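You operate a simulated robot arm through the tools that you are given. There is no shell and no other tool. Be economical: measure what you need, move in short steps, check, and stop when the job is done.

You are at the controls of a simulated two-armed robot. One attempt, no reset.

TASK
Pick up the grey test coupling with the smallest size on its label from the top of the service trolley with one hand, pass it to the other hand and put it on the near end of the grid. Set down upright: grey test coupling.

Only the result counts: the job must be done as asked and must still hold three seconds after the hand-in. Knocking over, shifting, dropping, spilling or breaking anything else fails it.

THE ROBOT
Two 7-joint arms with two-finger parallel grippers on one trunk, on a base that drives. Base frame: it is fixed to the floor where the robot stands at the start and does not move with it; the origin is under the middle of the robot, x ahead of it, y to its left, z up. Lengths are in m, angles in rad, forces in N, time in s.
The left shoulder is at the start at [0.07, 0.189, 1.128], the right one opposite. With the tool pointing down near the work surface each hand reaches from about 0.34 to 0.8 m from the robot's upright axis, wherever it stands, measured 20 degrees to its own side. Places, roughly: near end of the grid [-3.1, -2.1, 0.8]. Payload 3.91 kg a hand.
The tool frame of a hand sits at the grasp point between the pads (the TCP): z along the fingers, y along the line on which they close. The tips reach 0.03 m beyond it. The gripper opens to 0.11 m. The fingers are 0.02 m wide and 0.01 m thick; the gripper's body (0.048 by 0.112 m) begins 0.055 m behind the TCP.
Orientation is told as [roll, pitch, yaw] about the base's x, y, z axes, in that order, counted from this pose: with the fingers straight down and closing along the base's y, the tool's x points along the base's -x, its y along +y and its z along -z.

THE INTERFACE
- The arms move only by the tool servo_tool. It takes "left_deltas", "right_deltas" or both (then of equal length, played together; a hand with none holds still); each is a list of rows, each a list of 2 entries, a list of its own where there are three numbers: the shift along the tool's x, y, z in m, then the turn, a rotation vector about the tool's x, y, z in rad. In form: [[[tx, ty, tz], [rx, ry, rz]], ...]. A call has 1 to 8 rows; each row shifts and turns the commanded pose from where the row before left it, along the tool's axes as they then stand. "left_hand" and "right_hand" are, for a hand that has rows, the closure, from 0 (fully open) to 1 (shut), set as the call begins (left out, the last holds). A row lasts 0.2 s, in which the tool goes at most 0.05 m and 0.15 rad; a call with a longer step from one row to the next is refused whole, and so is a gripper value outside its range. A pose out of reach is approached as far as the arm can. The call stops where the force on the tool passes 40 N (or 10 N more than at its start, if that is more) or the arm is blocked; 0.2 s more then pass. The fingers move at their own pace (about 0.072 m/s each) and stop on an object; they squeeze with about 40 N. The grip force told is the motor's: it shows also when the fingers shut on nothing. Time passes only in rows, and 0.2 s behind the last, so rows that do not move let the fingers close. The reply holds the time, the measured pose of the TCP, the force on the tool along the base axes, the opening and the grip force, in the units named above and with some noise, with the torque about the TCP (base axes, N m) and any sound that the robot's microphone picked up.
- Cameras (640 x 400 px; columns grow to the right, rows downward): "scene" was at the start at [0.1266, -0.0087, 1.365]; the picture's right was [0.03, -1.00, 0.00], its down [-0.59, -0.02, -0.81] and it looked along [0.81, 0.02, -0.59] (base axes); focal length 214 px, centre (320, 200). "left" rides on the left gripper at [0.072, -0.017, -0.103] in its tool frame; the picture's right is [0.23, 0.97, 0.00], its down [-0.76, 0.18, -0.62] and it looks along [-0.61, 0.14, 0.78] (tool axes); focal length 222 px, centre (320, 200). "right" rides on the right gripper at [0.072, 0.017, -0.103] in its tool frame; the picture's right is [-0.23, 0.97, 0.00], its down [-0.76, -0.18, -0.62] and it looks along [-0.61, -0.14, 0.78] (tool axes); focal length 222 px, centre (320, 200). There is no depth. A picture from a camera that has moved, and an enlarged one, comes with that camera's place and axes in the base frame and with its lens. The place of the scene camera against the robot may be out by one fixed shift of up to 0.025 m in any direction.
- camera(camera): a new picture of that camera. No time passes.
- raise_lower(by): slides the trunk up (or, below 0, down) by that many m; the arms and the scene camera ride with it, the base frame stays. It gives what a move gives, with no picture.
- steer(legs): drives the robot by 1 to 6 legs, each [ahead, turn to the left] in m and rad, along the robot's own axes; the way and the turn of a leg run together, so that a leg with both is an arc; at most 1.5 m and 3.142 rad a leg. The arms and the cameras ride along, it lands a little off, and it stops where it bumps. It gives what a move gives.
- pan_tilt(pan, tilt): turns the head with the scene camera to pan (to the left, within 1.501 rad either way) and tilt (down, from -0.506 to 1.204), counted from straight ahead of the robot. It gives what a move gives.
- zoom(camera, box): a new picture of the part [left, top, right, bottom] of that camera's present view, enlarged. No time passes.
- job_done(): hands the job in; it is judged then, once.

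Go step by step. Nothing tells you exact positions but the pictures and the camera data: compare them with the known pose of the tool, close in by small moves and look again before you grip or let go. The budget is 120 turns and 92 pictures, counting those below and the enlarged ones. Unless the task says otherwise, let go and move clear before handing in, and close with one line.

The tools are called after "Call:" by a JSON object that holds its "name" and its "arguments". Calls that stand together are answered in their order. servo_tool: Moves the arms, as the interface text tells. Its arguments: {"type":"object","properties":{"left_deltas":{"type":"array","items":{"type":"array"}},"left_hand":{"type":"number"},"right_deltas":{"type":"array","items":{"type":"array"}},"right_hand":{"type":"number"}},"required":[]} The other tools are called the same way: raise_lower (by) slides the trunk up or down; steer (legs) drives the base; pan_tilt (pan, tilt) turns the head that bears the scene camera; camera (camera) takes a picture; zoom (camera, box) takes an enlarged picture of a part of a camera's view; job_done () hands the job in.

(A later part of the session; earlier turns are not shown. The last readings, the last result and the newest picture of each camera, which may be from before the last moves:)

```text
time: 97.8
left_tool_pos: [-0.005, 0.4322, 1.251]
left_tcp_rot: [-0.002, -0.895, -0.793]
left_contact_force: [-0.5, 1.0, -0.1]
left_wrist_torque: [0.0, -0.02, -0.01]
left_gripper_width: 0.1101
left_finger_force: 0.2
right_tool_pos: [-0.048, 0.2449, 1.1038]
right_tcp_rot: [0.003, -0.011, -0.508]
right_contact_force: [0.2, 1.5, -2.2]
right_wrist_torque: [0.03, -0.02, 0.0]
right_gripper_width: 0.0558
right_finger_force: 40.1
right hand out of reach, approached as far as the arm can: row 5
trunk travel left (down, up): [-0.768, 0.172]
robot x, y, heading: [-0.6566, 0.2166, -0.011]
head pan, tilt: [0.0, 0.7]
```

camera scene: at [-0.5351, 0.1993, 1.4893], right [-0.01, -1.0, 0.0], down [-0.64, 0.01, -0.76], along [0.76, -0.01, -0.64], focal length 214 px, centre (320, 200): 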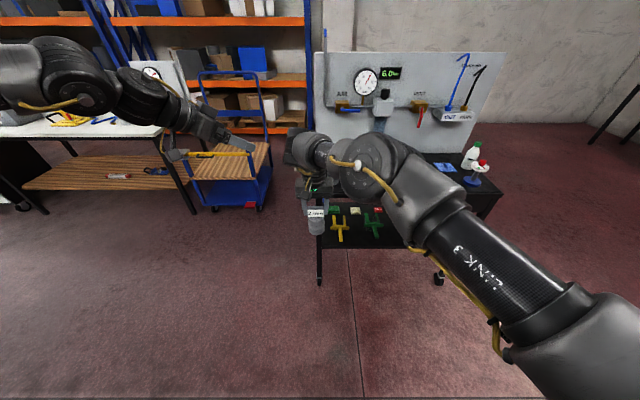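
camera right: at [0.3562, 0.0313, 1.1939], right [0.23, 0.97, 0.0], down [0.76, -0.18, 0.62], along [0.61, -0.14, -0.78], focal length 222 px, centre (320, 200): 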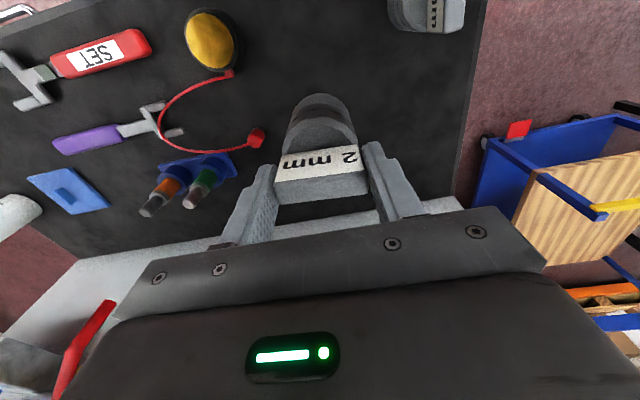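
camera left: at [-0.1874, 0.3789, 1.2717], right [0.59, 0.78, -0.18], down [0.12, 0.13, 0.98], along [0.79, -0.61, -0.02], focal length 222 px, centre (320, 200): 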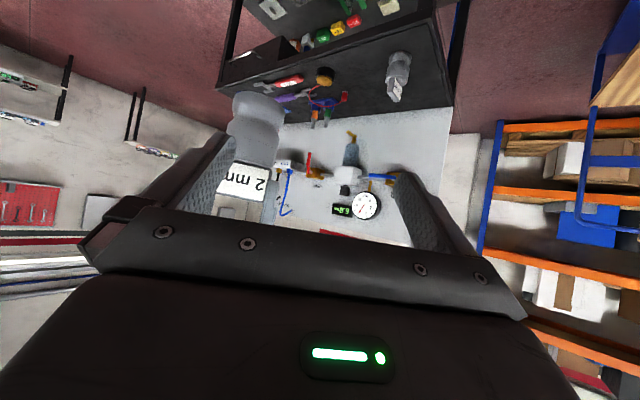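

Right hand and coupling sit at (−0.048, 0.245, 1.104), level. I'll bring the left hand beneath the coupling and rise vertically, fingers straddling the body.

Call:
{"name": "servo_tool", "arguments": {"left_deltas": [[[0.0394, -0.0085, 0.0209], [0, 0, 0]], [[0.0394, -0.0085, 0.0209], [0, 0, 0]], [[0.0394, -0.0085, 0.0209], [0, 0, 0]], [[0.0394, -0.0085, 0.0209], [0, 0, 0]], [[0.0394, -0.0085, 0.0209], [0, 0, 0]], [[0.0394, -0.0085, 0.0209], [0, 0, 0]], [[0.0394, -0.0085, 0.0209], [0, 0, 0]], [[0.0394, -0.0085, 0.0209], [0, 0, 0]]]}}

Call:
{"name": "servo_tool", "arguments": {"left_deltas": [[[-0.0211, -0.0187, 0.0235], [0, 0, 0]], [[-0.0211, -0.0187, 0.0235], [0, 0, 0]], [[-0.0211, -0.0187, 0.0235], [0, 0, 0]]]}}

Call:
{"name": "camera", "arguments": {"camera": "left"}}

Call:
{"name": "camera", "arguments": {"camera": "scene"}}

```text
time: 99.6
left_tool_pos: [-0.0984, 0.4432, 0.9732]
left_tcp_rot: [-0.002, -0.893, -0.794]
left_contact_force: [-0.8, 0.2, 0.7]
left_wrist_torque: [-0.01, 0.02, 0.0]
left_gripper_width: 0.1099
left_finger_force: 0.1
left hand out of reach, approached as far as the arm can: row 7, 8
right_tool_pos: [-0.0483, 0.2449, 1.1049]
right_tcp_rot: [0.002, -0.01, -0.508]
right_contact_force: [0.3, 0.4, -2.8]
right_wrist_torque: [-0.02, 0.02, -0.01]
right_gripper_width: 0.0557
right_finger_force: 39.7
trunk travel left (down, up): [-0.768, 0.172]
robot x, y, heading: [-0.66, 0.2122, -0.006]
head pan, tilt: [0.0, 0.7]
```

```text
time: 100.4
left_tool_pos: [-0.0848, 0.3617, 1.0199]
left_tcp_rot: [0.001, -0.893, -0.796]
left_contact_force: [0.4, -0.9, -0.9]
left_wrist_torque: [0.02, 0.01, 0.03]
left_gripper_width: 0.1103
left_finger_force: 0.2
left hand out of reach, approached as far as the arm can: row 1, 2, 3
right_tool_pos: [-0.0475, 0.2406, 1.1039]
right_tcp_rot: [0.005, -0.01, -0.51]
right_contact_force: [-0.5, -0.2, -2.8]
right_wrist_torque: [-0.03, 0.01, -0.02]
right_gripper_width: 0.0558
right_finger_force: 40.1
trunk travel left (down, up): [-0.768, 0.172]
robot x, y, heading: [-0.6569, 0.2174, -0.007]
head pan, tilt: [0.0, 0.7]
```

```text
44 pictures are left
camera left: at [-0.1847, 0.4403, 1.0296], right [0.6, 0.78, -0.18], down [0.12, 0.13, 0.98], along [0.79, -0.61, -0.02], focal length 222 px, centre (320, 200)
```

left: 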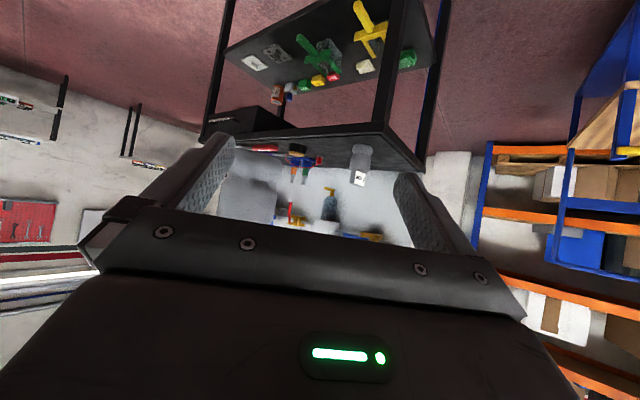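

```text
43 pictures are left
camera scene: at [-0.5344, 0.1989, 1.4892], right [-0.01, -1.0, 0.0], down [-0.64, 0.01, -0.76], along [0.76, -0.01, -0.64], focal length 214 px, centre (320, 200)
```

scene: 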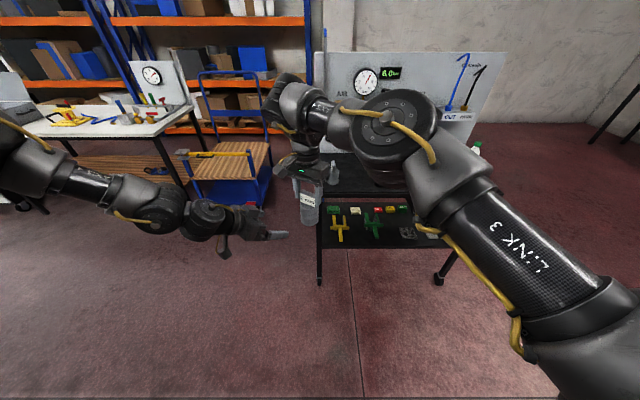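

The left wrist gets too straight at this tilt. I'll split the tilt: right hand tilts ~26° (coupling bottom toward the left hand) and left only ~26°. First the right hand.

Call:
{"name": "servo_tool", "arguments": {"right_deltas": [[[-0.004, -0.035, 0.025], [0, 0, 0]], [[-0.004, -0.035, 0.025], [0, 0, 0]], [[0, 0, 0], [0, 0, 0.14]], [[0, 0, 0], [0, 0.1125, 0]], [[0, 0, 0], [0, 0.1125, 0]], [[0, 0, 0], [0, 0.1125, 0]], [[0, 0, 0], [0, 0.1125, 0]]], "left_deltas": [[[0, 0.03, -0.02], [0, 0, 0]], [[0, 0.03, -0.02], [0, 0, 0]], [[0, 0, 0], [0, 0.1125, 0]], [[0, 0, 0], [0, 0.1125, 0]], [[0, 0, 0], [0, 0.1125, 0]], [[0, 0, 0], [0, 0.1125, 0]], [[0, 0, 0], [0, 0, 0]]]}}

Call:
{"name": "camera", "arguments": {"camera": "scene"}}

```text
time: 102.0
left_tool_pos: [-0.0642, 0.4264, 1.0467]
left_tcp_rot: [0.0, -0.441, -0.793]
left_contact_force: [-0.3, -0.3, -0.5]
left_wrist_torque: [0.02, 0.0, -0.03]
left_gripper_width: 0.1097
left_finger_force: 0.0
right_tool_pos: [-0.0473, 0.1954, 1.0734]
right_tcp_rot: [0.011, 0.442, -0.647]
right_contact_force: [-0.3, -0.7, -2.0]
right_wrist_torque: [-0.02, -0.05, -0.01]
right_gripper_width: 0.0558
right_finger_force: 40.2
right hand out of reach, approached as far as the arm can: row 1, 2, 3, 5, 6, 7
trunk travel left (down, up): [-0.768, 0.172]
robot x, y, heading: [-0.6593, 0.2123, -0.006]
head pan, tilt: [0.0, 0.7]
```

```text
42 pictures are left
camera scene: at [-0.5344, 0.1993, 1.4893], right [-0.01, -1.0, 0.0], down [-0.64, 0.01, -0.76], along [0.76, -0.01, -0.64], focal length 214 px, centre (320, 200)
```

scene: 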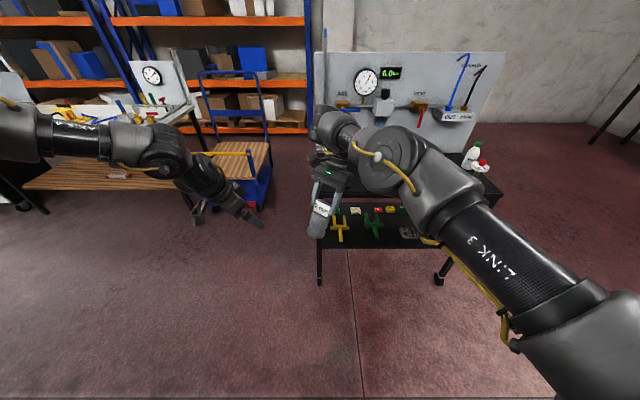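

Both tilts work here without trouble. Now I align the left yaw and move it laterally to its pre-grasp, checking before the last bit.

Call:
{"name": "servo_tool", "arguments": {"left_deltas": [[[0, 0, 0], [-0.062, 0, -0.132]], [[-0.0182, -0.0348, -0.0011], [0, 0, 0]], [[-0.0182, -0.0348, -0.0011], [0, 0, 0]], [[-0.0182, -0.0348, -0.0011], [0, 0, 0]], [[-0.0182, -0.0348, -0.0011], [0, 0, 0]]]}}

Call:
{"name": "camera", "arguments": {"camera": "left"}}

Call:
{"name": "zoom", "arguments": {"camera": "scene", "box": [200, 80, 400, 260]}}

```text
time: 103.2
left_tool_pos: [-0.1248, 0.3633, 1.0971]
left_tcp_rot: [-0.002, -0.445, -0.65]
left_contact_force: [0.2, 0.3, -0.4]
left_wrist_torque: [0.01, 0.03, -0.01]
left_gripper_width: 0.1101
left_finger_force: 0.0
left hand out of reach, approached as far as the arm can: row 2, 3, 4, 5
right_tool_pos: [-0.0493, 0.1949, 1.0748]
right_tcp_rot: [0.01, 0.44, -0.646]
right_contact_force: [0.7, 0.1, -2.5]
right_wrist_torque: [-0.05, -0.04, 0.0]
right_gripper_width: 0.0559
right_finger_force: 40.2
trunk travel left (down, up): [-0.768, 0.172]
robot x, y, heading: [-0.6588, 0.2121, -0.007]
head pan, tilt: [0.0, 0.7]
```

```text
41 pictures are left
camera left: at [-0.2226, 0.415, 1.1599], right [0.43, 0.9, -0.1], down [0.44, -0.11, 0.89], along [0.79, -0.42, -0.45], focal length 222 px, centre (320, 200)
```

left: 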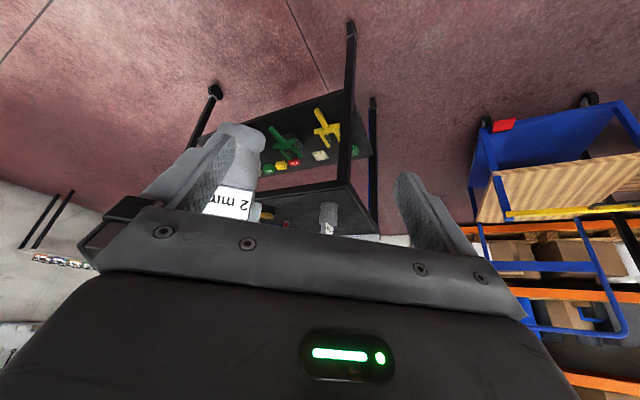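

```text
2.22 times, centred on (300, 170) of scene
camera zoom: at [-0.5346, 0.1993, 1.4893], right [-0.01, -1.0, 0.0], down [-0.64, 0.01, -0.76], along [0.76, -0.01, -0.64], focal length 477 px, centre (364, 267)
```

zoom: 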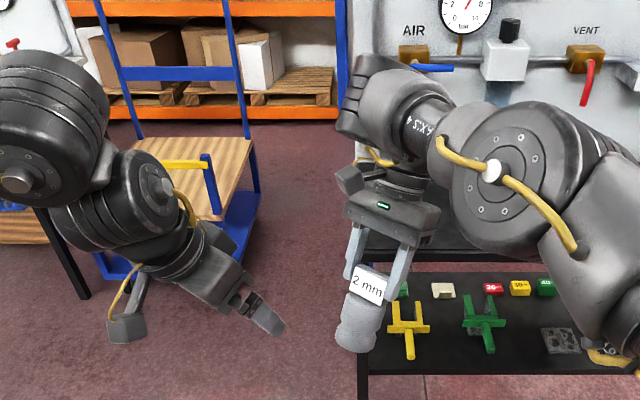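

The left wrist skirts its minimum-distance sphere; I go forward first, then inward, then settle to the pre-grasp.

Call:
{"name": "servo_tool", "arguments": {"left_deltas": [[[-0.018, 0.0151, 0.0085], [0, 0, 0]], [[-0.018, 0.0151, 0.0085], [0, 0, 0]], [[-0.0164, -0.0239, 0.0077], [0, 0, 0]], [[-0.0164, -0.0239, 0.0077], [0, 0, 0]], [[-0.0109, -0.016, 0.0051], [0, 0, 0]]]}}

```text
time: 104.4
left_tool_pos: [-0.0998, 0.3676, 1.1068]
left_tcp_rot: [-0.003, -0.445, -0.65]
left_contact_force: [0.5, 0.4, 0.1]
left_wrist_torque: [0.01, -0.03, 0.0]
left_gripper_width: 0.11
left_finger_force: 0.1
left hand out of reach, approached as far as the arm can: row 1, 2, 3, 4, 5
right_tool_pos: [-0.048, 0.1943, 1.0735]
right_tcp_rot: [0.01, 0.439, -0.646]
right_contact_force: [0.7, -0.3, -2.0]
right_wrist_torque: [-0.03, -0.06, 0.02]
right_gripper_width: 0.0553
right_finger_force: 39.9
trunk travel left (down, up): [-0.768, 0.172]
robot x, y, heading: [-0.6598, 0.2119, -0.001]
head pan, tilt: [0.0, 0.7]
```

The left elbow has drifted outward, unlike the right one. I'll try to swing it back by untilting the left hand and yawing it far to the positive side, out at its own side.

Call:
{"name": "servo_tool", "arguments": {"left_deltas": [[[0.01, 0.03, -0.01], [0, 0.1112, 0]], [[0.01, 0.03, -0.01], [0, 0.1112, 0]], [[0, 0, 0], [0, 0.1112, 0]], [[0, 0, 0], [0, 0.1112, 0]], [[0, 0, 0], [0, 0, -0.145]], [[0, 0, 0], [0, 0, -0.145]], [[0, 0, 0], [0, 0, -0.145]], [[0, 0, 0], [0, 0, -0.145]]]}}

Call:
{"name": "servo_tool", "arguments": {"left_deltas": [[[0, 0, 0], [0, 0, -0.145]], [[0, 0, 0], [0, 0, -0.145]], [[0, 0, 0], [0, 0, -0.145]], [[0, 0, 0], [0, 0, -0.145]], [[0, 0, 0], [0, 0, -0.145]], [[0, 0, 0], [0, 0, -0.145]], [[0, 0, 0], [0, 0, -0.145]], [[0, 0, 0], [0, 0, -0.145]]]}}

Call:
{"name": "pan_tilt", "arguments": {"pan": 0.5, "tilt": 0.6}}

Call:
{"name": "camera", "arguments": {"camera": "scene"}}

```text
time: 106.2
left_tool_pos: [-0.1106, 0.4621, 1.1261]
left_tcp_rot: [-0.035, -0.05, -0.066]
left_contact_force: [0.1, 0.4, 0.1]
left_wrist_torque: [0.01, 0.0, 0.0]
left_gripper_width: 0.1098
left_finger_force: 0.1
left hand out of reach, approached as far as the arm can: row 3, 4
right_tool_pos: [-0.0481, 0.1943, 1.0727]
right_tcp_rot: [0.008, 0.44, -0.645]
right_contact_force: [0.2, -0.4, -1.9]
right_wrist_torque: [-0.03, -0.07, -0.01]
right_gripper_width: 0.0557
right_finger_force: 39.9
trunk travel left (down, up): [-0.768, 0.172]
robot x, y, heading: [-0.6593, 0.2132, -0.003]
head pan, tilt: [0.0, 0.7]
```

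```text
time: 108.0
left_tool_pos: [-0.0249, 0.6106, 1.1249]
left_tcp_rot: [-0.062, 0.01, 0.989]
left_contact_force: [-0.6, 0.2, -0.1]
left_wrist_torque: [0.02, 0.0, 0.0]
left_gripper_width: 0.1099
left_finger_force: 0.2
left hand out of reach, approached as far as the arm can: row 3, 4, 5, 6, 7, 8
right_tool_pos: [-0.0486, 0.1957, 1.0736]
right_tcp_rot: [0.009, 0.44, -0.647]
right_contact_force: [0.6, 1.4, -3.3]
right_wrist_torque: [-0.04, -0.07, -0.01]
right_gripper_width: 0.0557
right_finger_force: 40.1
trunk travel left (down, up): [-0.768, 0.172]
robot x, y, heading: [-0.6595, 0.2141, -0.006]
head pan, tilt: [0.0, 0.7]
```

```text
time: 108.9
left_tool_pos: [-0.0255, 0.6069, 1.1241]
left_tcp_rot: [-0.063, 0.009, 0.988]
left_contact_force: [0.1, -0.8, 0.1]
left_wrist_torque: [-0.02, 0.02, 0.01]
left_gripper_width: 0.11
left_finger_force: 0.1
right_tool_pos: [-0.0488, 0.1942, 1.0747]
right_tcp_rot: [0.01, 0.439, -0.645]
right_contact_force: [-0.5, -1.2, -2.2]
right_wrist_torque: [-0.04, -0.05, -0.01]
right_gripper_width: 0.0555
right_finger_force: 40.0
trunk travel left (down, up): [-0.768, 0.172]
robot x, y, heading: [-0.6572, 0.2136, -0.007]
head pan, tilt: [0.499, 0.6]
```

```text
39 pictures are left
camera scene: at [-0.5413, 0.2419, 1.4979], right [0.47, -0.88, 0.0], down [-0.5, -0.27, -0.82], along [0.73, 0.39, -0.57], focal length 214 px, centre (320, 200)
```

scene: 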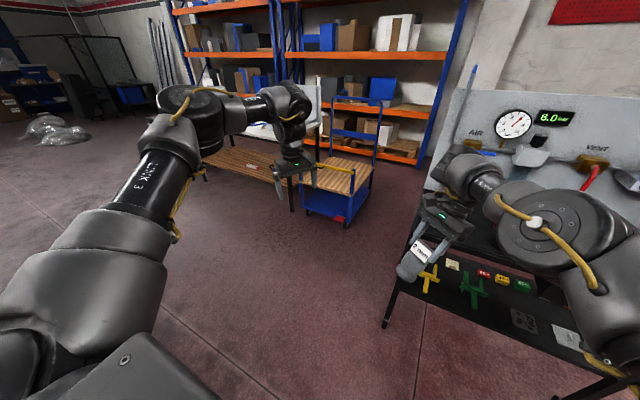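

The elbow has moved. I yaw the left hand back to −0.6 in place while levelling, and see whether it keeps clear of limits.

Call:
{"name": "servo_tool", "arguments": {"left_deltas": [[[0.0, -0.01, 0.01], [0.03, 0.04, 0.145]], [[0, 0, 0.01], [0, 0, 0.145]], [[0, 0, 0], [0, 0, 0.145]], [[0, 0, 0], [0, 0, 0.145]], [[0, 0, 0], [0, 0, 0.145]], [[0, 0, 0], [0, 0, 0.145]], [[0, 0, 0], [0, 0, 0.145]], [[0, 0, 0], [0, 0, 0.0]]]}}

Call:
{"name": "servo_tool", "arguments": {"left_deltas": [[[0, -0.04, 0], [0, 0, 0]], [[0, -0.04, 0], [0, 0, 0]], [[0, -0.04, 0], [0, 0, 0]], [[0, -0.04, 0], [0, 0, 0]], [[0, -0.04, 0], [0, 0, 0.0]], [[0, -0.03, 0], [0, 0, 0]]]}}

Call:
{"name": "camera", "arguments": {"camera": "scene"}}

```text
refused: row 1 steps farther than a row can; nothing moved
```

```text
time: 110.3
left_tool_pos: [-0.0243, 0.6078, 1.1206]
left_tcp_rot: [-0.064, 0.009, 0.989]
left_contact_force: [1.1, 0.0, -0.5]
left_wrist_torque: [0.0, 0.01, 0.02]
left_gripper_width: 0.1097
left_finger_force: 0.1
left hand out of reach, approached as far as the arm can: row 1, 2, 3, 4, 5, 6
right_tool_pos: [-0.0472, 0.1963, 1.0731]
right_tcp_rot: [0.01, 0.441, -0.643]
right_contact_force: [-0.6, -0.2, -2.5]
right_wrist_torque: [-0.01, -0.02, 0.0]
right_gripper_width: 0.0557
right_finger_force: 40.4
trunk travel left (down, up): [-0.768, 0.172]
robot x, y, heading: [-0.6568, 0.2122, -0.002]
head pan, tilt: [0.499, 0.6]
```

```text
38 pictures are left
camera scene: at [-0.5414, 0.2423, 1.4979], right [0.47, -0.88, 0.0], down [-0.5, -0.27, -0.82], along [0.73, 0.39, -0.57], focal length 214 px, centre (320, 200)
```

scene: 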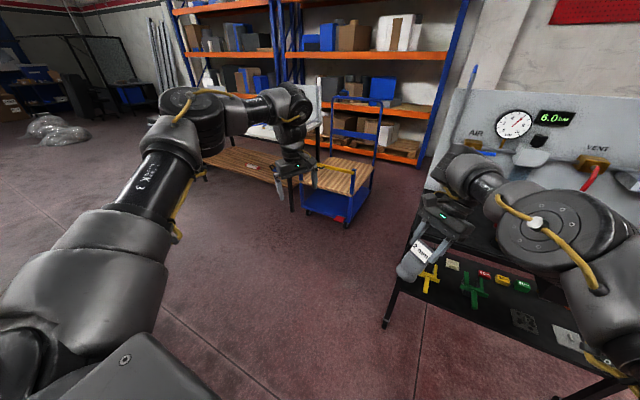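

Call:
{"name": "servo_tool", "arguments": {"left_deltas": [[[0, 0, 0.01], [0, 0, 0.145]], [[0, 0, 0.01], [0, 0, 0.145]], [[0, 0, 0], [0, 0, 0.145]], [[0, 0, 0], [0, 0, 0.145]], [[0, 0, 0], [0, 0, 0.145]], [[0, 0, 0], [0, 0, 0.145]], [[0, 0, 0], [0, 0, 0.12]], [[0, 0, 0], [0.06, 0, 0.0]]]}}

Call:
{"name": "servo_tool", "arguments": {"left_deltas": [[[0, -0.04, 0], [0, 0, 0]], [[0, -0.04, 0], [0, 0, 0]], [[0, -0.04, 0], [0, 0, 0]], [[0, -0.04, 0], [0, 0, 0]], [[0, -0.04, 0], [0, 0, 0.0]]]}}

Call:
{"name": "camera", "arguments": {"camera": "scene"}}

```text
time: 112.1
left_tool_pos: [-0.024, 0.6089, 1.1003]
left_tcp_rot: [-0.098, -0.045, 0.0]
left_contact_force: [-0.6, 0.3, 0.3]
left_wrist_torque: [-0.03, 0.0, 0.01]
left_gripper_width: 0.1101
left_finger_force: 0.0
right_tool_pos: [-0.0473, 0.1954, 1.0744]
right_tcp_rot: [0.009, 0.439, -0.645]
right_contact_force: [0.2, 1.1, -1.8]
right_wrist_torque: [-0.07, -0.08, -0.01]
right_gripper_width: 0.0556
right_finger_force: 39.7
trunk travel left (down, up): [-0.768, 0.172]
robot x, y, heading: [-0.6581, 0.2119, -0.01]
head pan, tilt: [0.499, 0.6]
```

```text
time: 113.3
left_tool_pos: [-0.0943, 0.4569, 1.1186]
left_tcp_rot: [-0.102, -0.05, 0.003]
left_contact_force: [0.3, 1.1, 0.0]
left_wrist_torque: [-0.03, 0.01, 0.04]
left_gripper_width: 0.11
left_finger_force: 0.0
left hand out of reach, approached as far as the arm can: row 1, 2, 3, 4, 5
right_tool_pos: [-0.0488, 0.1958, 1.0748]
right_tcp_rot: [0.011, 0.44, -0.644]
right_contact_force: [-0.8, 0.4, -2.7]
right_wrist_torque: [-0.04, -0.07, 0.0]
right_gripper_width: 0.0558
right_finger_force: 39.4
trunk travel left (down, up): [-0.768, 0.172]
robot x, y, heading: [-0.6593, 0.2141, -0.008]
head pan, tilt: [0.499, 0.6]
```

```text
37 pictures are left
camera scene: at [-0.5423, 0.2417, 1.498], right [0.47, -0.88, 0.0], down [-0.5, -0.27, -0.83], along [0.73, 0.39, -0.56], focal length 214 px, centre (320, 200)
```

scene: 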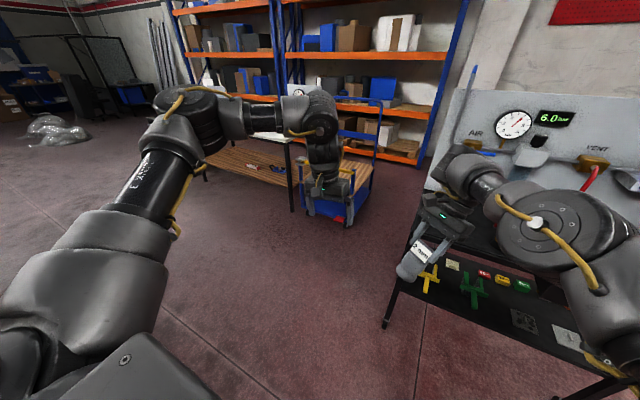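

The left elbow needs the arm extended before sweeping inward (as the right did). I extend it forward and low, levelling it, then sweep inward.

Call:
{"name": "servo_tool", "arguments": {"left_deltas": [[[0, 0.03, 0.02], [-0.1, 0.05, 0]], [[-0.035, 0.02, 0.025], [0, 0, 0]], [[-0.035, 0, 0.025], [0, 0, 0]], [[-0.035, 0, 0.025], [0, 0, 0]], [[-0.035, 0, 0.025], [0, 0, 0]], [[-0.035, 0, 0], [0, 0, 0]]]}}

Call:
{"name": "servo_tool", "arguments": {"left_deltas": [[[0, -0.03, 0], [0, 0, 0]], [[0, -0.03, 0], [0, 0, 0]], [[0, -0.03, 0], [0, 0, 0]], [[0, -0.03, 0], [0, 0, 0]], [[0, -0.03, 0], [0, 0, 0.0]]]}}

Call:
{"name": "camera", "arguments": {"camera": "scene"}}

```text
time: 114.7
left_tool_pos: [-0.056, 0.5797, 1.0326]
left_tcp_rot: [-0.001, 0.002, -0.002]
left_contact_force: [0.1, 0.3, -0.2]
left_wrist_torque: [-0.02, 0.01, 0.01]
left_gripper_width: 0.1098
left_finger_force: 0.1
left hand out of reach, approached as far as the arm can: row 1, 2, 3, 4, 5, 6
right_tool_pos: [-0.0482, 0.1942, 1.0735]
right_tcp_rot: [0.012, 0.44, -0.646]
right_contact_force: [-0.6, 0.1, -2.0]
right_wrist_torque: [-0.05, -0.06, 0.0]
right_gripper_width: 0.0556
right_finger_force: 39.8
trunk travel left (down, up): [-0.768, 0.172]
robot x, y, heading: [-0.663, 0.2134, -0.007]
head pan, tilt: [0.499, 0.6]
```

```text
time: 115.9
left_tool_pos: [-0.1197, 0.4824, 1.056]
left_tcp_rot: [-0.001, 0.004, 0.0]
left_contact_force: [0.8, -0.5, 0.3]
left_wrist_torque: [0.0, -0.01, 0.03]
left_gripper_width: 0.1099
left_finger_force: 0.1
left hand out of reach, approached as far as the arm can: row 1, 2, 3, 4, 5
right_tool_pos: [-0.0472, 0.1951, 1.0735]
right_tcp_rot: [0.011, 0.44, -0.647]
right_contact_force: [-0.5, 0.1, -2.7]
right_wrist_torque: [-0.04, -0.07, 0.0]
right_gripper_width: 0.0559
right_finger_force: 40.0
trunk travel left (down, up): [-0.768, 0.172]
robot x, y, heading: [-0.6597, 0.2127, -0.014]
head pan, tilt: [0.499, 0.6]
```

```text
36 pictures are left
camera scene: at [-0.5419, 0.2417, 1.4979], right [0.47, -0.88, 0.0], down [-0.5, -0.27, -0.83], along [0.73, 0.39, -0.56], focal length 214 px, centre (320, 200)
```

scene: 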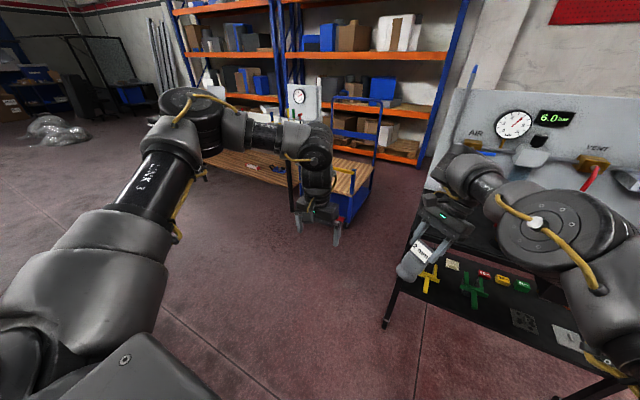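

The left arm is sliding on a shoulder-joint limit; height seemed to relieve it earlier. I raise it, then yaw and tilt and try inward again up high.

Call:
{"name": "servo_tool", "arguments": {"left_deltas": [[[0, 0, -0.045], [0, 0, 0.0]], [[0, 0, -0.045], [0, 0, 0]], [[0, 0, -0.045], [0, 0, 0]], [[0, 0, -0.045], [0, 0, 0]], [[0, 0, -0.045], [0, 0, 0]], [[0, 0, -0.045], [0, 0, 0]], [[0, 0, -0.03], [0, 0, 0]]]}}

Call:
{"name": "servo_tool", "arguments": {"left_deltas": [[[0, -0.04, 0], [0, 0, 0]], [[0, -0.04, 0], [0, 0, 0]], [[0, -0.04, 0], [0, 0, 0]], [[0, -0.04, 0], [0, 0, 0]]]}}

Call:
{"name": "camera", "arguments": {"camera": "scene"}}

```text
time: 117.5
left_tool_pos: [-0.1927, 0.5305, 1.2983]
left_tcp_rot: [-0.002, 0.002, -0.002]
left_contact_force: [0.3, 0.5, -0.1]
left_wrist_torque: [-0.02, -0.03, -0.01]
left_gripper_width: 0.11
left_finger_force: 0.1
left hand out of reach, approached as far as the arm can: row 2, 3, 4, 5, 6, 7
right_tool_pos: [-0.0491, 0.1955, 1.0748]
right_tcp_rot: [0.01, 0.438, -0.645]
right_contact_force: [-0.8, -0.1, -2.6]
right_wrist_torque: [-0.02, -0.07, 0.01]
right_gripper_width: 0.0557
right_finger_force: 40.5
trunk travel left (down, up): [-0.768, 0.172]
robot x, y, heading: [-0.6554, 0.2111, -0.007]
head pan, tilt: [0.499, 0.6]
```

```text
time: 118.5
left_tool_pos: [-0.2326, 0.4421, 1.2604]
left_tcp_rot: [-0.004, 0.003, 0.0]
left_contact_force: [0.4, -0.4, -0.1]
left_wrist_torque: [0.01, 0.0, 0.01]
left_gripper_width: 0.11
left_finger_force: 0.2
left hand out of reach, approached as far as the arm can: row 1, 2, 3, 4
right_tool_pos: [-0.049, 0.1945, 1.0736]
right_tcp_rot: [0.012, 0.441, -0.645]
right_contact_force: [-0.3, -0.3, -2.6]
right_wrist_torque: [0.0, -0.01, 0.0]
right_gripper_width: 0.0554
right_finger_force: 40.1
trunk travel left (down, up): [-0.768, 0.172]
robot x, y, heading: [-0.662, 0.2156, -0.002]
head pan, tilt: [0.499, 0.6]
```

```text
35 pictures are left
camera scene: at [-0.5415, 0.242, 1.4979], right [0.47, -0.88, 0.0], down [-0.5, -0.27, -0.82], along [0.73, 0.39, -0.57], focal length 214 px, centre (320, 200)
```

scene: 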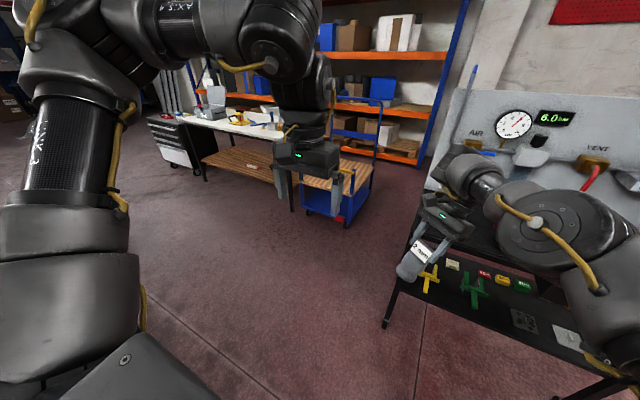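

The left elbow is now up, like the right arm's. From here I extend forward and down, then inward.

Call:
{"name": "servo_tool", "arguments": {"left_deltas": [[[-0.035, 0.01, 0], [0, 0, 0]], [[-0.035, 0, 0], [0, 0, 0]], [[-0.035, 0, 0.02], [0, 0, 0]], [[-0.035, 0, 0.02], [0, 0, 0]], [[-0.025, 0, 0.03], [0, 0, 0]], [[0, 0, 0.03], [0, 0, 0]]]}}

Call:
{"name": "servo_tool", "arguments": {"left_deltas": [[[0, -0.03, 0], [0, 0, 0]], [[0, -0.03, 0], [0, 0, 0]], [[0, -0.03, 0], [0, 0, 0]]]}}

Call:
{"name": "camera", "arguments": {"camera": "scene"}}

```text
time: 119.9
left_tool_pos: [-0.1168, 0.4984, 1.13]
left_tcp_rot: [-0.001, 0.004, -0.001]
left_contact_force: [-0.3, 0.3, 0.8]
left_wrist_torque: [0.03, -0.01, 0.0]
left_gripper_width: 0.11
left_finger_force: 0.1
left hand out of reach, approached as far as the arm can: row 1, 2, 3, 4, 5
right_tool_pos: [-0.0482, 0.1952, 1.0742]
right_tcp_rot: [0.007, 0.44, -0.647]
right_contact_force: [-0.3, -0.2, -3.5]
right_wrist_torque: [-0.08, -0.02, 0.01]
right_gripper_width: 0.0559
right_finger_force: 39.7
trunk travel left (down, up): [-0.768, 0.172]
robot x, y, heading: [-0.6573, 0.2113, -0.01]
head pan, tilt: [0.499, 0.6]
```

```text
time: 120.7
left_tool_pos: [-0.1492, 0.452, 1.1213]
left_tcp_rot: [-0.001, 0.003, 0.0]
left_contact_force: [0.7, 0.5, 0.2]
left_wrist_torque: [0.0, -0.01, -0.04]
left_gripper_width: 0.1102
left_finger_force: 0.0
left hand out of reach, approached as far as the arm can: row 1, 2, 3
right_tool_pos: [-0.0488, 0.1954, 1.0732]
right_tcp_rot: [0.009, 0.441, -0.646]
right_contact_force: [0.2, -0.2, -2.5]
right_wrist_torque: [-0.06, -0.06, 0.01]
right_gripper_width: 0.0558
right_finger_force: 39.5
trunk travel left (down, up): [-0.768, 0.172]
robot x, y, heading: [-0.6556, 0.213, -0.009]
head pan, tilt: [0.499, 0.6]
```

```text
34 pictures are left
camera scene: at [-0.5417, 0.242, 1.4979], right [0.47, -0.88, 0.0], down [-0.5, -0.27, -0.82], along [0.73, 0.39, -0.57], focal length 214 px, centre (320, 200)
```

scene: 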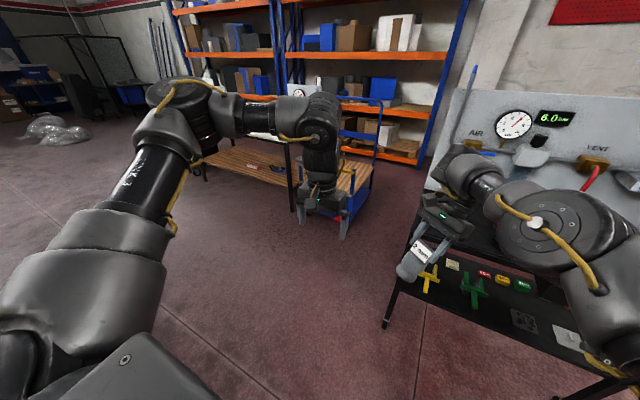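

I'll reuse the left pose that did reach inward before (tilt 0.9, yaw −0.79 near (−0.09, 0.29, 1.15)) and bring the coupling to it with the right hand instead.

Call:
{"name": "servo_tool", "arguments": {"left_deltas": [[[0, 0.02, 0], [0, 0, 0.132]], [[0, 0.02, 0], [0, 0, 0.132]], [[0, 0, 0], [0, 0, 0.132]], [[0, 0, 0], [0, 0, 0.132]], [[0, 0, 0], [0, 0, 0.132]], [[0, 0, 0], [0, 0, 0.132]]]}}

Call:
{"name": "servo_tool", "arguments": {"left_deltas": [[[0, 0, 0], [0, -0.128, 0]], [[0, 0, 0], [0, -0.128, 0]], [[0, 0, 0], [0, -0.128, 0]], [[0, 0, 0], [0, -0.128, 0]], [[0, 0, 0], [0, -0.128, 0]], [[0, 0, 0], [0, -0.128, 0]], [[0, 0, 0], [0, -0.128, 0]]]}}

```text
time: 122.1
left_tool_pos: [-0.1476, 0.4918, 1.1207]
left_tcp_rot: [-0.003, 0.003, -0.793]
left_contact_force: [-0.3, -0.1, 1.3]
left_wrist_torque: [-0.03, 0.0, 0.04]
left_gripper_width: 0.1101
left_finger_force: 0.1
right_tool_pos: [-0.048, 0.1946, 1.0737]
right_tcp_rot: [0.01, 0.44, -0.646]
right_contact_force: [0.0, 0.2, -2.2]
right_wrist_torque: [-0.06, -0.05, 0.02]
right_gripper_width: 0.0557
right_finger_force: 40.0
trunk travel left (down, up): [-0.768, 0.172]
robot x, y, heading: [-0.6575, 0.2147, -0.007]
head pan, tilt: [0.499, 0.6]
```

```text
time: 123.7
left_tool_pos: [-0.1484, 0.4935, 1.1209]
left_tcp_rot: [-0.004, -0.896, -0.79]
left_contact_force: [0.2, 0.3, 0.5]
left_wrist_torque: [-0.04, -0.01, 0.01]
left_gripper_width: 0.1099
left_finger_force: 0.0
right_tool_pos: [-0.0478, 0.1959, 1.0743]
right_tcp_rot: [0.007, 0.44, -0.644]
right_contact_force: [-0.8, 0.2, -2.5]
right_wrist_torque: [-0.11, -0.05, 0.01]
right_gripper_width: 0.0558
right_finger_force: 40.3
trunk travel left (down, up): [-0.768, 0.172]
robot x, y, heading: [-0.6629, 0.2121, -0.012]
head pan, tilt: [0.499, 0.6]
```

Call:
{"name": "servo_tool", "arguments": {"left_deltas": [[[-0.0271, -0.0171, 0.0179], [0, 0, 0]], [[-0.0271, -0.0171, 0.0179], [0, 0, 0]], [[-0.0271, -0.0171, 0.0179], [0, 0, 0]], [[-0.0271, -0.0171, 0.0179], [0, 0, 0]], [[-0.0271, -0.0171, 0.0179], [0, 0, 0]]]}}

Call:
{"name": "camera", "arguments": {"camera": "scene"}}

```text
time: 124.9
left_tool_pos: [-0.0983, 0.3188, 1.1691]
left_tcp_rot: [-0.005, -0.892, -0.789]
left_contact_force: [0.2, -0.2, 0.0]
left_wrist_torque: [0.03, 0.01, -0.02]
left_gripper_width: 0.1099
left_finger_force: 0.0
right_tool_pos: [-0.0471, 0.1943, 1.0729]
right_tcp_rot: [0.01, 0.439, -0.644]
right_contact_force: [0.4, -0.1, -2.0]
right_wrist_torque: [-0.07, -0.04, 0.0]
right_gripper_width: 0.0557
right_finger_force: 39.5
trunk travel left (down, up): [-0.768, 0.172]
robot x, y, heading: [-0.6606, 0.2167, -0.005]
head pan, tilt: [0.499, 0.6]
```

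```text
33 pictures are left
camera scene: at [-0.5403, 0.2406, 1.4978], right [0.47, -0.88, 0.0], down [-0.5, -0.27, -0.82], along [0.73, 0.39, -0.57], focal length 214 px, centre (320, 200)
```

scene: 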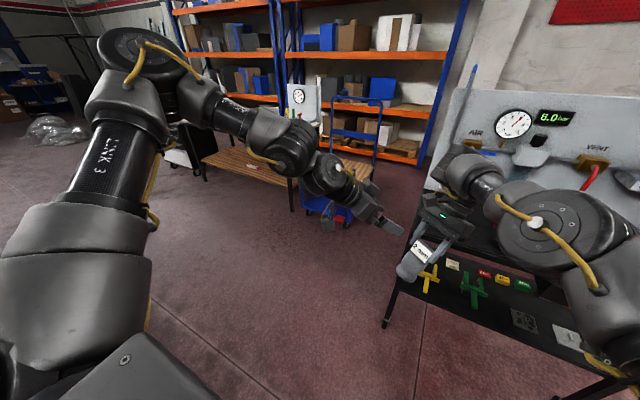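

Left now reaches inward freely with its elbow up. I shift it outward a little, then set the right hand vertical again and raise it to z≈1.2.

Call:
{"name": "servo_tool", "arguments": {"left_deltas": [[[0.0178, 0.0282, -0.0222], [0, 0, 0]], [[0.0178, 0.0282, -0.0222], [0, 0, 0]]]}}

Call:
{"name": "servo_tool", "arguments": {"right_deltas": [[[0, 0, 0], [0, -0.11, 0]], [[0, 0, 0], [0, -0.11, 0]], [[0, 0, 0], [0, -0.11, 0]], [[0, 0, 0], [0, -0.11, 0]], [[0, 0, -0.03], [0, 0, 0]], [[0, 0, -0.03], [0, 0, 0]], [[0, 0, -0.03], [0, 0, 0]], [[0, 0, -0.03], [0, 0, 0]]]}}

```text
time: 125.5
left_tool_pos: [-0.0978, 0.4039, 1.1705]
left_tcp_rot: [-0.007, -0.893, -0.788]
left_contact_force: [0.0, -0.1, -0.3]
left_wrist_torque: [-0.01, -0.02, 0.01]
left_gripper_width: 0.1098
left_finger_force: 0.1
right_tool_pos: [-0.0495, 0.1963, 1.0736]
right_tcp_rot: [0.01, 0.438, -0.647]
right_contact_force: [-0.4, 0.6, -1.5]
right_wrist_torque: [-0.04, -0.05, 0.01]
right_gripper_width: 0.0556
right_finger_force: 40.1
trunk travel left (down, up): [-0.768, 0.172]
robot x, y, heading: [-0.6578, 0.2121, -0.007]
head pan, tilt: [0.499, 0.6]
```

```text
time: 127.3
left_tool_pos: [-0.0995, 0.4022, 1.1702]
left_tcp_rot: [-0.002, -0.892, -0.792]
left_contact_force: [-0.3, -0.2, 0.3]
left_wrist_torque: [0.03, 0.0, 0.03]
left_gripper_width: 0.1099
left_finger_force: 0.1
right_tool_pos: [-0.0293, 0.1946, 1.1944]
right_tcp_rot: [0.009, 0.001, -0.649]
right_contact_force: [0.6, 0.0, -2.3]
right_wrist_torque: [0.03, 0.0, -0.02]
right_gripper_width: 0.0559
right_finger_force: 39.9
right hand out of reach, approached as far as the arm can: row 3, 4, 8
trunk travel left (down, up): [-0.768, 0.172]
robot x, y, heading: [-0.6587, 0.215, -0.006]
head pan, tilt: [0.499, 0.6]
```

Right is vertical at (−0.029, 0.195, 1.194). I move the left hand to the pre-grasp on its finger axis and look.

Call:
{"name": "servo_tool", "arguments": {"left_deltas": [[[-0.0192, -0.0239, 0.0166], [0, 0, 0]], [[-0.0192, -0.0239, 0.0166], [0, 0, 0]], [[-0.0192, -0.0239, 0.0166], [0, 0, 0]], [[-0.0192, -0.0239, 0.0166], [0, 0, 0]]]}}

Call:
{"name": "camera", "arguments": {"camera": "left"}}

Call:
{"name": "pan_tilt", "arguments": {"pan": 0.1, "tilt": 0.5}}

Call:
{"name": "zoom", "arguments": {"camera": "scene", "box": [200, 70, 440, 270]}}

```text
time: 128.3
left_tool_pos: [-0.0966, 0.274, 1.1885]
left_tcp_rot: [-0.009, -0.89, -0.784]
left_contact_force: [0.0, 0.3, -0.6]
left_wrist_torque: [0.01, 0.04, -0.01]
left_gripper_width: 0.11
left_finger_force: 0.0
left hand out of reach, approached as far as the arm can: row 4
right_tool_pos: [-0.0261, 0.1951, 1.1928]
right_tcp_rot: [0.005, 0.002, -0.65]
right_contact_force: [0.2, -0.4, -3.3]
right_wrist_torque: [0.0, 0.02, 0.0]
right_gripper_width: 0.0557
right_finger_force: 40.1
trunk travel left (down, up): [-0.768, 0.172]
robot x, y, heading: [-0.6557, 0.2107, -0.007]
head pan, tilt: [0.499, 0.6]
```

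```text
32 pictures are left
camera left: at [-0.197, 0.3512, 1.1982], right [0.59, 0.79, -0.18], down [0.13, 0.13, 0.98], along [0.8, -0.6, -0.02], focal length 222 px, centre (320, 200)
```

left: 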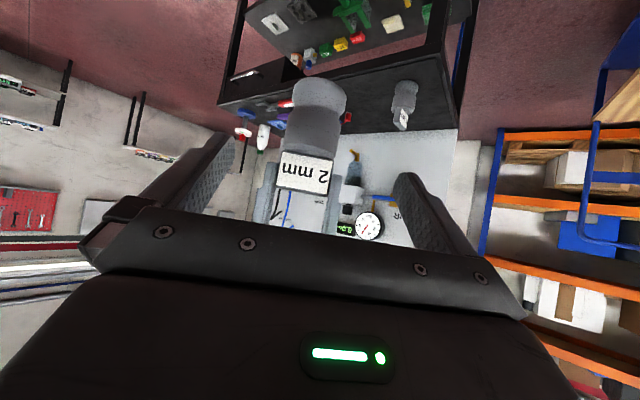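

```text
time: 129.2
left_tool_pos: [-0.0997, 0.274, 1.1901]
left_tcp_rot: [-0.006, -0.892, -0.79]
left_contact_force: [0.8, 0.5, 0.0]
left_wrist_torque: [0.0, 0.02, -0.03]
left_gripper_width: 0.1099
left_finger_force: 0.0
right_tool_pos: [-0.0282, 0.1942, 1.1941]
right_tcp_rot: [0.009, 0.0, -0.65]
right_contact_force: [1.1, -0.1, -2.7]
right_wrist_torque: [0.03, 0.01, 0.01]
right_gripper_width: 0.0558
right_finger_force: 39.8
trunk travel left (down, up): [-0.768, 0.172]
robot x, y, heading: [-0.659, 0.2142, -0.008]
head pan, tilt: [0.099, 0.499]
```

```text
2.00 times, centred on (320, 170) of scene
camera zoom: at [-0.5294, 0.209, 1.507], right [0.09, -1.0, 0.0], down [-0.48, -0.04, -0.88], along [0.87, 0.08, -0.48], focal length 429 px, centre (320, 260)
```

zoom: 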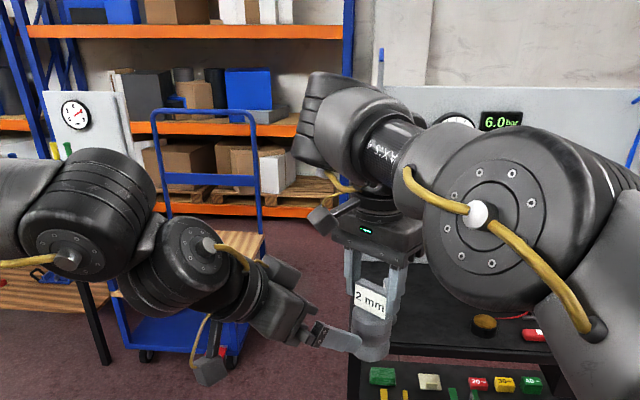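

The coupling's body lies right between the left fingers' line. Advancing along the finger axis in small steps.

Call:
{"name": "servo_tool", "arguments": {"left_deltas": [[[-0.001, -0.002, 0.02], [0, 0, 0]], [[-0.001, -0.002, 0.02], [0, 0, 0]]]}}

```text
time: 129.8
left_tool_pos: [-0.0951, 0.2758, 1.1706]
left_tcp_rot: [-0.006, -0.89, -0.788]
left_contact_force: [-1.0, -0.1, 0.3]
left_wrist_torque: [0.02, 0.01, -0.01]
left_gripper_width: 0.1099
left_finger_force: 0.1
left hand out of reach, approached as far as the arm can: row 1, 2
right_tool_pos: [-0.0269, 0.1954, 1.1935]
right_tcp_rot: [0.007, 0.0, -0.65]
right_contact_force: [-1.0, -0.7, -2.2]
right_wrist_torque: [-0.03, 0.03, 0.01]
right_gripper_width: 0.0557
right_finger_force: 39.7
trunk travel left (down, up): [-0.768, 0.172]
robot x, y, heading: [-0.6586, 0.2122, -0.009]
head pan, tilt: [0.099, 0.499]
```

The left hand has reached its limit, so the right hand brings the coupling to it: first onto the approach line.

Call:
{"name": "servo_tool", "arguments": {"right_deltas": [[[0.0187, 0.0072, -0.004], [0, 0, 0]], [[0.0187, 0.0072, -0.004], [0, 0, 0]]]}}

Call:
{"name": "camera", "arguments": {"camera": "left"}}

```text
time: 130.4
left_tool_pos: [-0.094, 0.2755, 1.1693]
left_tcp_rot: [-0.006, -0.891, -0.789]
left_contact_force: [0.0, -0.2, 0.1]
left_wrist_torque: [-0.01, 0.0, -0.01]
left_gripper_width: 0.1103
left_finger_force: 0.0
right_tool_pos: [-0.0413, 0.2124, 1.1966]
right_tcp_rot: [0.013, -0.001, -0.643]
right_contact_force: [0.3, 0.1, -2.4]
right_wrist_torque: [-0.01, -0.04, 0.01]
right_gripper_width: 0.0555
right_finger_force: 40.2
right hand out of reach, approached as far as the arm can: row 2
trunk travel left (down, up): [-0.768, 0.172]
robot x, y, heading: [-0.6604, 0.212, -0.005]
head pan, tilt: [0.099, 0.499]
```

```text
30 pictures are left
camera left: at [-0.195, 0.3543, 1.1795], right [0.59, 0.78, -0.18], down [0.12, 0.13, 0.98], along [0.8, -0.61, -0.02], focal length 222 px, centre (320, 200)
```

left: 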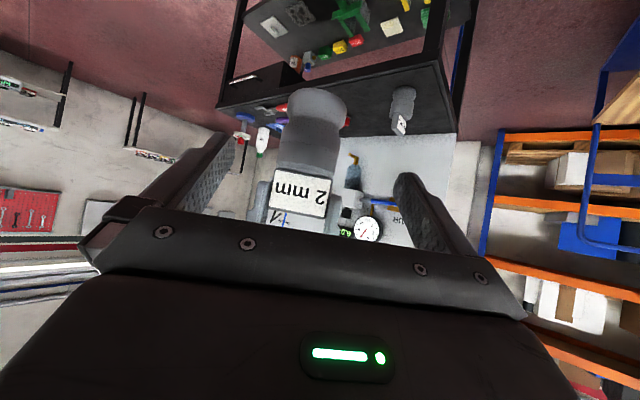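

Right yaw nearer −0.5 had better inward reach. I turn it slightly and bring the coupling toward the left fingers.

Call:
{"name": "servo_tool", "arguments": {"right_deltas": [[[0, 0, 0], [0, 0, -0.145]], [[0.0197, 0.0082, -0.0077], [-0.01, 0, 0]], [[0.0197, 0.0082, -0.0077], [0, 0, 0]]]}}

```text
time: 131.2
left_tool_pos: [-0.094, 0.276, 1.1695]
left_tcp_rot: [-0.005, -0.894, -0.788]
left_contact_force: [-0.7, -0.4, 0.2]
left_wrist_torque: [0.01, -0.04, 0.01]
left_gripper_width: 0.1101
left_finger_force: 0.0
right_tool_pos: [-0.0644, 0.24, 1.2113]
right_tcp_rot: [0.015, 0.005, -0.513]
right_contact_force: [-0.2, 0.9, -3.7]
right_wrist_torque: [0.02, 0.0, 0.01]
right_gripper_width: 0.0553
right_finger_force: 39.6
trunk travel left (down, up): [-0.768, 0.172]
robot x, y, heading: [-0.6589, 0.2135, -0.005]
head pan, tilt: [0.099, 0.499]
```

Good, no limit. One more small step, then a look.

Call:
{"name": "servo_tool", "arguments": {"right_deltas": [[[0.016, 0.007, -0.0105], [0, 0, 0]]]}}

Call:
{"name": "camera", "arguments": {"camera": "left"}}

Call:
{"name": "zoom", "arguments": {"camera": "scene", "box": [240, 90, 400, 230]}}

```text
time: 131.6
left_tool_pos: [-0.0956, 0.2755, 1.17]
left_tcp_rot: [-0.007, -0.894, -0.789]
left_contact_force: [-0.3, 0.5, -0.2]
left_wrist_torque: [0.05, -0.01, -0.01]
left_gripper_width: 0.11
left_finger_force: 0.1
right_tool_pos: [-0.0707, 0.2446, 1.2148]
right_tcp_rot: [0.019, 0.009, -0.513]
right_contact_force: [0.9, -0.4, -3.0]
right_wrist_torque: [0.03, 0.01, 0.01]
right_gripper_width: 0.0558
right_finger_force: 40.0
right hand out of reach, approached as far as the arm can: row 1
trunk travel left (down, up): [-0.768, 0.172]
robot x, y, heading: [-0.6633, 0.2166, -0.011]
head pan, tilt: [0.099, 0.499]
```

```text
29 pictures are left
camera left: at [-0.1957, 0.3547, 1.1797], right [0.59, 0.78, -0.18], down [0.12, 0.13, 0.98], along [0.8, -0.61, -0.02], focal length 222 px, centre (320, 200)
```

left: 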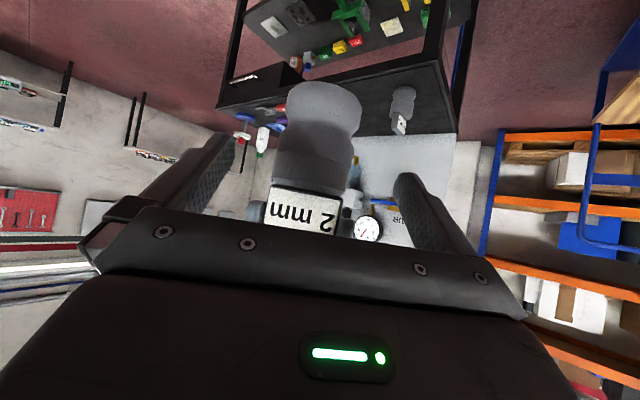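

```text
2.86 times, centred on (320, 160) of scene
camera zoom: at [-0.5292, 0.2093, 1.507], right [0.09, -1.0, 0.0], down [-0.48, -0.04, -0.88], along [0.87, 0.08, -0.48], focal length 613 px, centre (320, 314)
```

zoom: 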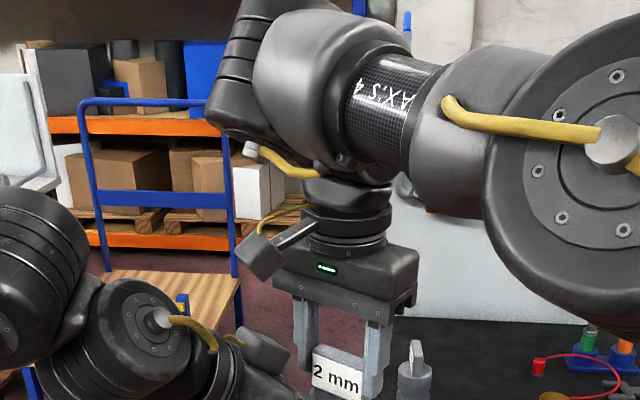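

About 25 mm short. I try nudging the left hand forward/inward and slightly up.

Call:
{"name": "servo_tool", "arguments": {"left_deltas": [[[-0.0204, 0, 0.0094], [0, 0, 0]], [[-0.0126, 0, 0.0157], [0, 0, 0]]]}}

```text
time: 132.2
left_tool_pos: [-0.0855, 0.2764, 1.1817]
left_tcp_rot: [-0.008, -0.894, -0.789]
left_contact_force: [0.3, 1.0, 1.0]
left_wrist_torque: [0.0, -0.04, 0.02]
left_gripper_width: 0.1098
left_finger_force: 0.0
left hand out of reach, approached as far as the arm can: row 1, 2
right_tool_pos: [-0.0721, 0.2455, 1.2175]
right_tcp_rot: [0.022, 0.01, -0.513]
right_contact_force: [-0.3, -0.3, -1.8]
right_wrist_torque: [0.01, 0.01, 0.04]
right_gripper_width: 0.0554
right_finger_force: 39.9
trunk travel left (down, up): [-0.768, 0.172]
robot x, y, heading: [-0.6593, 0.2122, -0.006]
head pan, tilt: [0.099, 0.499]
```

The left limit is in y; pointing the left hand more toward −y gains what's needed. Right backs off a little, left yaws −0.26 and repositions.

Call:
{"name": "servo_tool", "arguments": {"right_deltas": [[[-0.0205, -0.0057, 0.015], [0.0143, -0.0195, 0]], [[-0.0205, -0.0057, 0.015], [0, 0, 0]]]}}

Call:
{"name": "servo_tool", "arguments": {"left_deltas": [[[0, 0, 0], [0.101, 0, 0.082]], [[0, 0, 0], [0.101, 0, 0.082]]]}}

```text
time: 132.8
left_tool_pos: [-0.0843, 0.2765, 1.1805]
left_tcp_rot: [-0.007, -0.893, -0.789]
left_contact_force: [-0.4, 0.0, -0.5]
left_wrist_torque: [-0.03, 0.0, -0.04]
left_gripper_width: 0.1101
left_finger_force: 0.1
right_tool_pos: [-0.0412, 0.2218, 1.1856]
right_tcp_rot: [-0.002, -0.022, -0.502]
right_contact_force: [-0.3, 0.7, -1.9]
right_wrist_torque: [0.02, 0.0, 0.04]
right_gripper_width: 0.0555
right_finger_force: 39.4
trunk travel left (down, up): [-0.768, 0.172]
robot x, y, heading: [-0.6601, 0.214, -0.005]
head pan, tilt: [0.099, 0.499]
```

```text
time: 133.4
left_tool_pos: [-0.0864, 0.2766, 1.1816]
left_tcp_rot: [-0.007, -0.89, -1.05]
left_contact_force: [-0.4, 0.9, -0.1]
left_wrist_torque: [0.03, 0.01, -0.01]
left_gripper_width: 0.1103
left_finger_force: 0.1
right_tool_pos: [-0.0431, 0.2224, 1.1864]
right_tcp_rot: [-0.001, -0.019, -0.505]
right_contact_force: [0.3, -0.3, -3.2]
right_wrist_torque: [0.01, 0.01, 0.02]
right_gripper_width: 0.0555
right_finger_force: 40.5
trunk travel left (down, up): [-0.768, 0.172]
robot x, y, heading: [-0.6568, 0.2151, -0.003]
head pan, tilt: [0.099, 0.499]
```

Call:
{"name": "servo_tool", "arguments": {"left_deltas": [[[-0.005, 0.0139, 0.0062], [0, 0, 0]], [[0.0048, -0.0062, 0.0178], [0, 0, 0]], [[0.0048, -0.0062, 0.0178], [0, 0, 0]]]}}

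Call:
{"name": "camera", "arguments": {"camera": "left"}}

```text
time: 134.2
left_tool_pos: [-0.0784, 0.2674, 1.1566]
left_tcp_rot: [-0.004, -0.893, -1.052]
left_contact_force: [-0.6, -0.7, -0.4]
left_wrist_torque: [0.02, 0.01, 0.01]
left_gripper_width: 0.1097
left_finger_force: 0.0
left hand out of reach, approached as far as the arm can: row 2, 3
right_tool_pos: [-0.0446, 0.2218, 1.1869]
right_tcp_rot: [0.001, -0.019, -0.503]
right_contact_force: [0.7, 0.2, -1.7]
right_wrist_torque: [0.01, 0.03, -0.02]
right_gripper_width: 0.0556
right_finger_force: 40.4
trunk travel left (down, up): [-0.768, 0.172]
robot x, y, heading: [-0.6562, 0.2126, -0.011]
head pan, tilt: [0.099, 0.499]
```

```text
27 pictures are left
camera left: at [-0.1552, 0.3684, 1.1664], right [0.78, 0.61, -0.18], down [0.15, 0.1, 0.98], along [0.61, -0.79, -0.02], focal length 222 px, centre (320, 200)
```

left: 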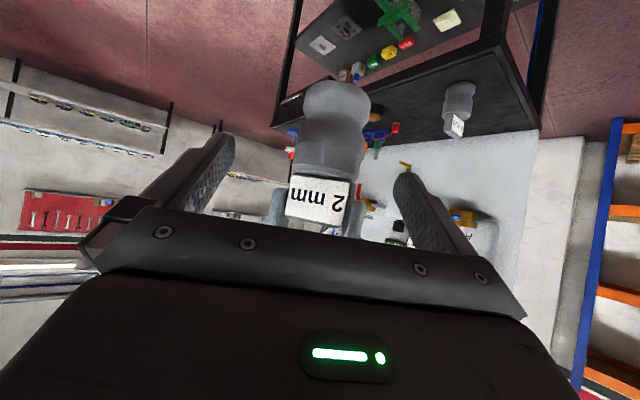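

I give the right hand a slight tilt (~0.2 rad) that swings the body toward the left fingers, then close the gap.

Call:
{"name": "servo_tool", "arguments": {"right_deltas": [[[0, 0, 0], [0, 0.11, 0]], [[0, 0, 0], [0, 0.11, 0]], [[0.0165, 0.0085, -0.013], [0, 0, 0]]]}}

Call:
{"name": "servo_tool", "arguments": {"right_deltas": [[[0.0165, 0.0085, -0.013], [0, 0, 0]]]}}

Call:
{"name": "camera", "arguments": {"camera": "left"}}

```text
time: 135.0
left_tool_pos: [-0.0783, 0.2663, 1.1569]
left_tcp_rot: [-0.003, -0.893, -1.052]
left_contact_force: [-0.7, -0.1, -0.4]
left_wrist_torque: [0.02, 0.01, 0.03]
left_gripper_width: 0.1099
left_finger_force: 0.0
right_tool_pos: [-0.0679, 0.2272, 1.1979]
right_tcp_rot: [0.002, 0.2, -0.505]
right_contact_force: [-0.2, -0.2, -2.3]
right_wrist_torque: [0.04, -0.02, 0.01]
right_gripper_width: 0.0558
right_finger_force: 40.0
right hand out of reach, approached as far as the arm can: row 1, 2, 3
trunk travel left (down, up): [-0.768, 0.172]
robot x, y, heading: [-0.661, 0.2093, -0.005]
head pan, tilt: [0.099, 0.499]
```

```text
time: 135.4
left_tool_pos: [-0.0777, 0.2667, 1.1572]
left_tcp_rot: [-0.005, -0.894, -1.049]
left_contact_force: [-0.5, 0.7, 0.3]
left_wrist_torque: [-0.02, 0.0, 0.06]
left_gripper_width: 0.1102
left_finger_force: 0.1
right_tool_pos: [-0.0724, 0.2244, 1.2136]
right_tcp_rot: [0.002, 0.208, -0.513]
right_contact_force: [0.3, 0.1, -2.2]
right_wrist_torque: [-0.01, -0.03, -0.02]
right_gripper_width: 0.0558
right_finger_force: 40.1
right hand out of reach, approached as far as the arm can: row 1
trunk travel left (down, up): [-0.768, 0.172]
robot x, y, heading: [-0.6563, 0.2111, -0.008]
head pan, tilt: [0.099, 0.499]
```

```text
26 pictures are left
camera left: at [-0.155, 0.368, 1.1664], right [0.78, 0.61, -0.18], down [0.15, 0.1, 0.98], along [0.61, -0.79, -0.02], focal length 222 px, centre (320, 200)
```

left: 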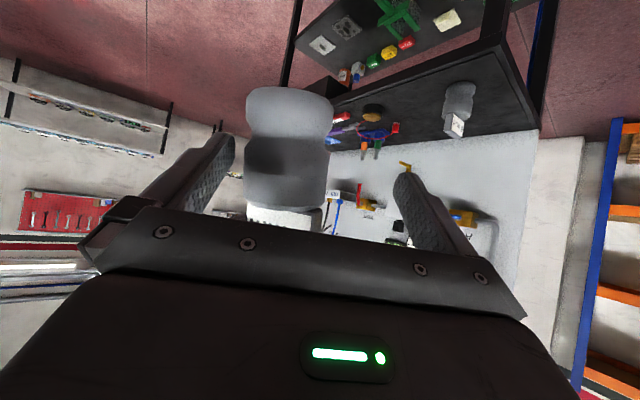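

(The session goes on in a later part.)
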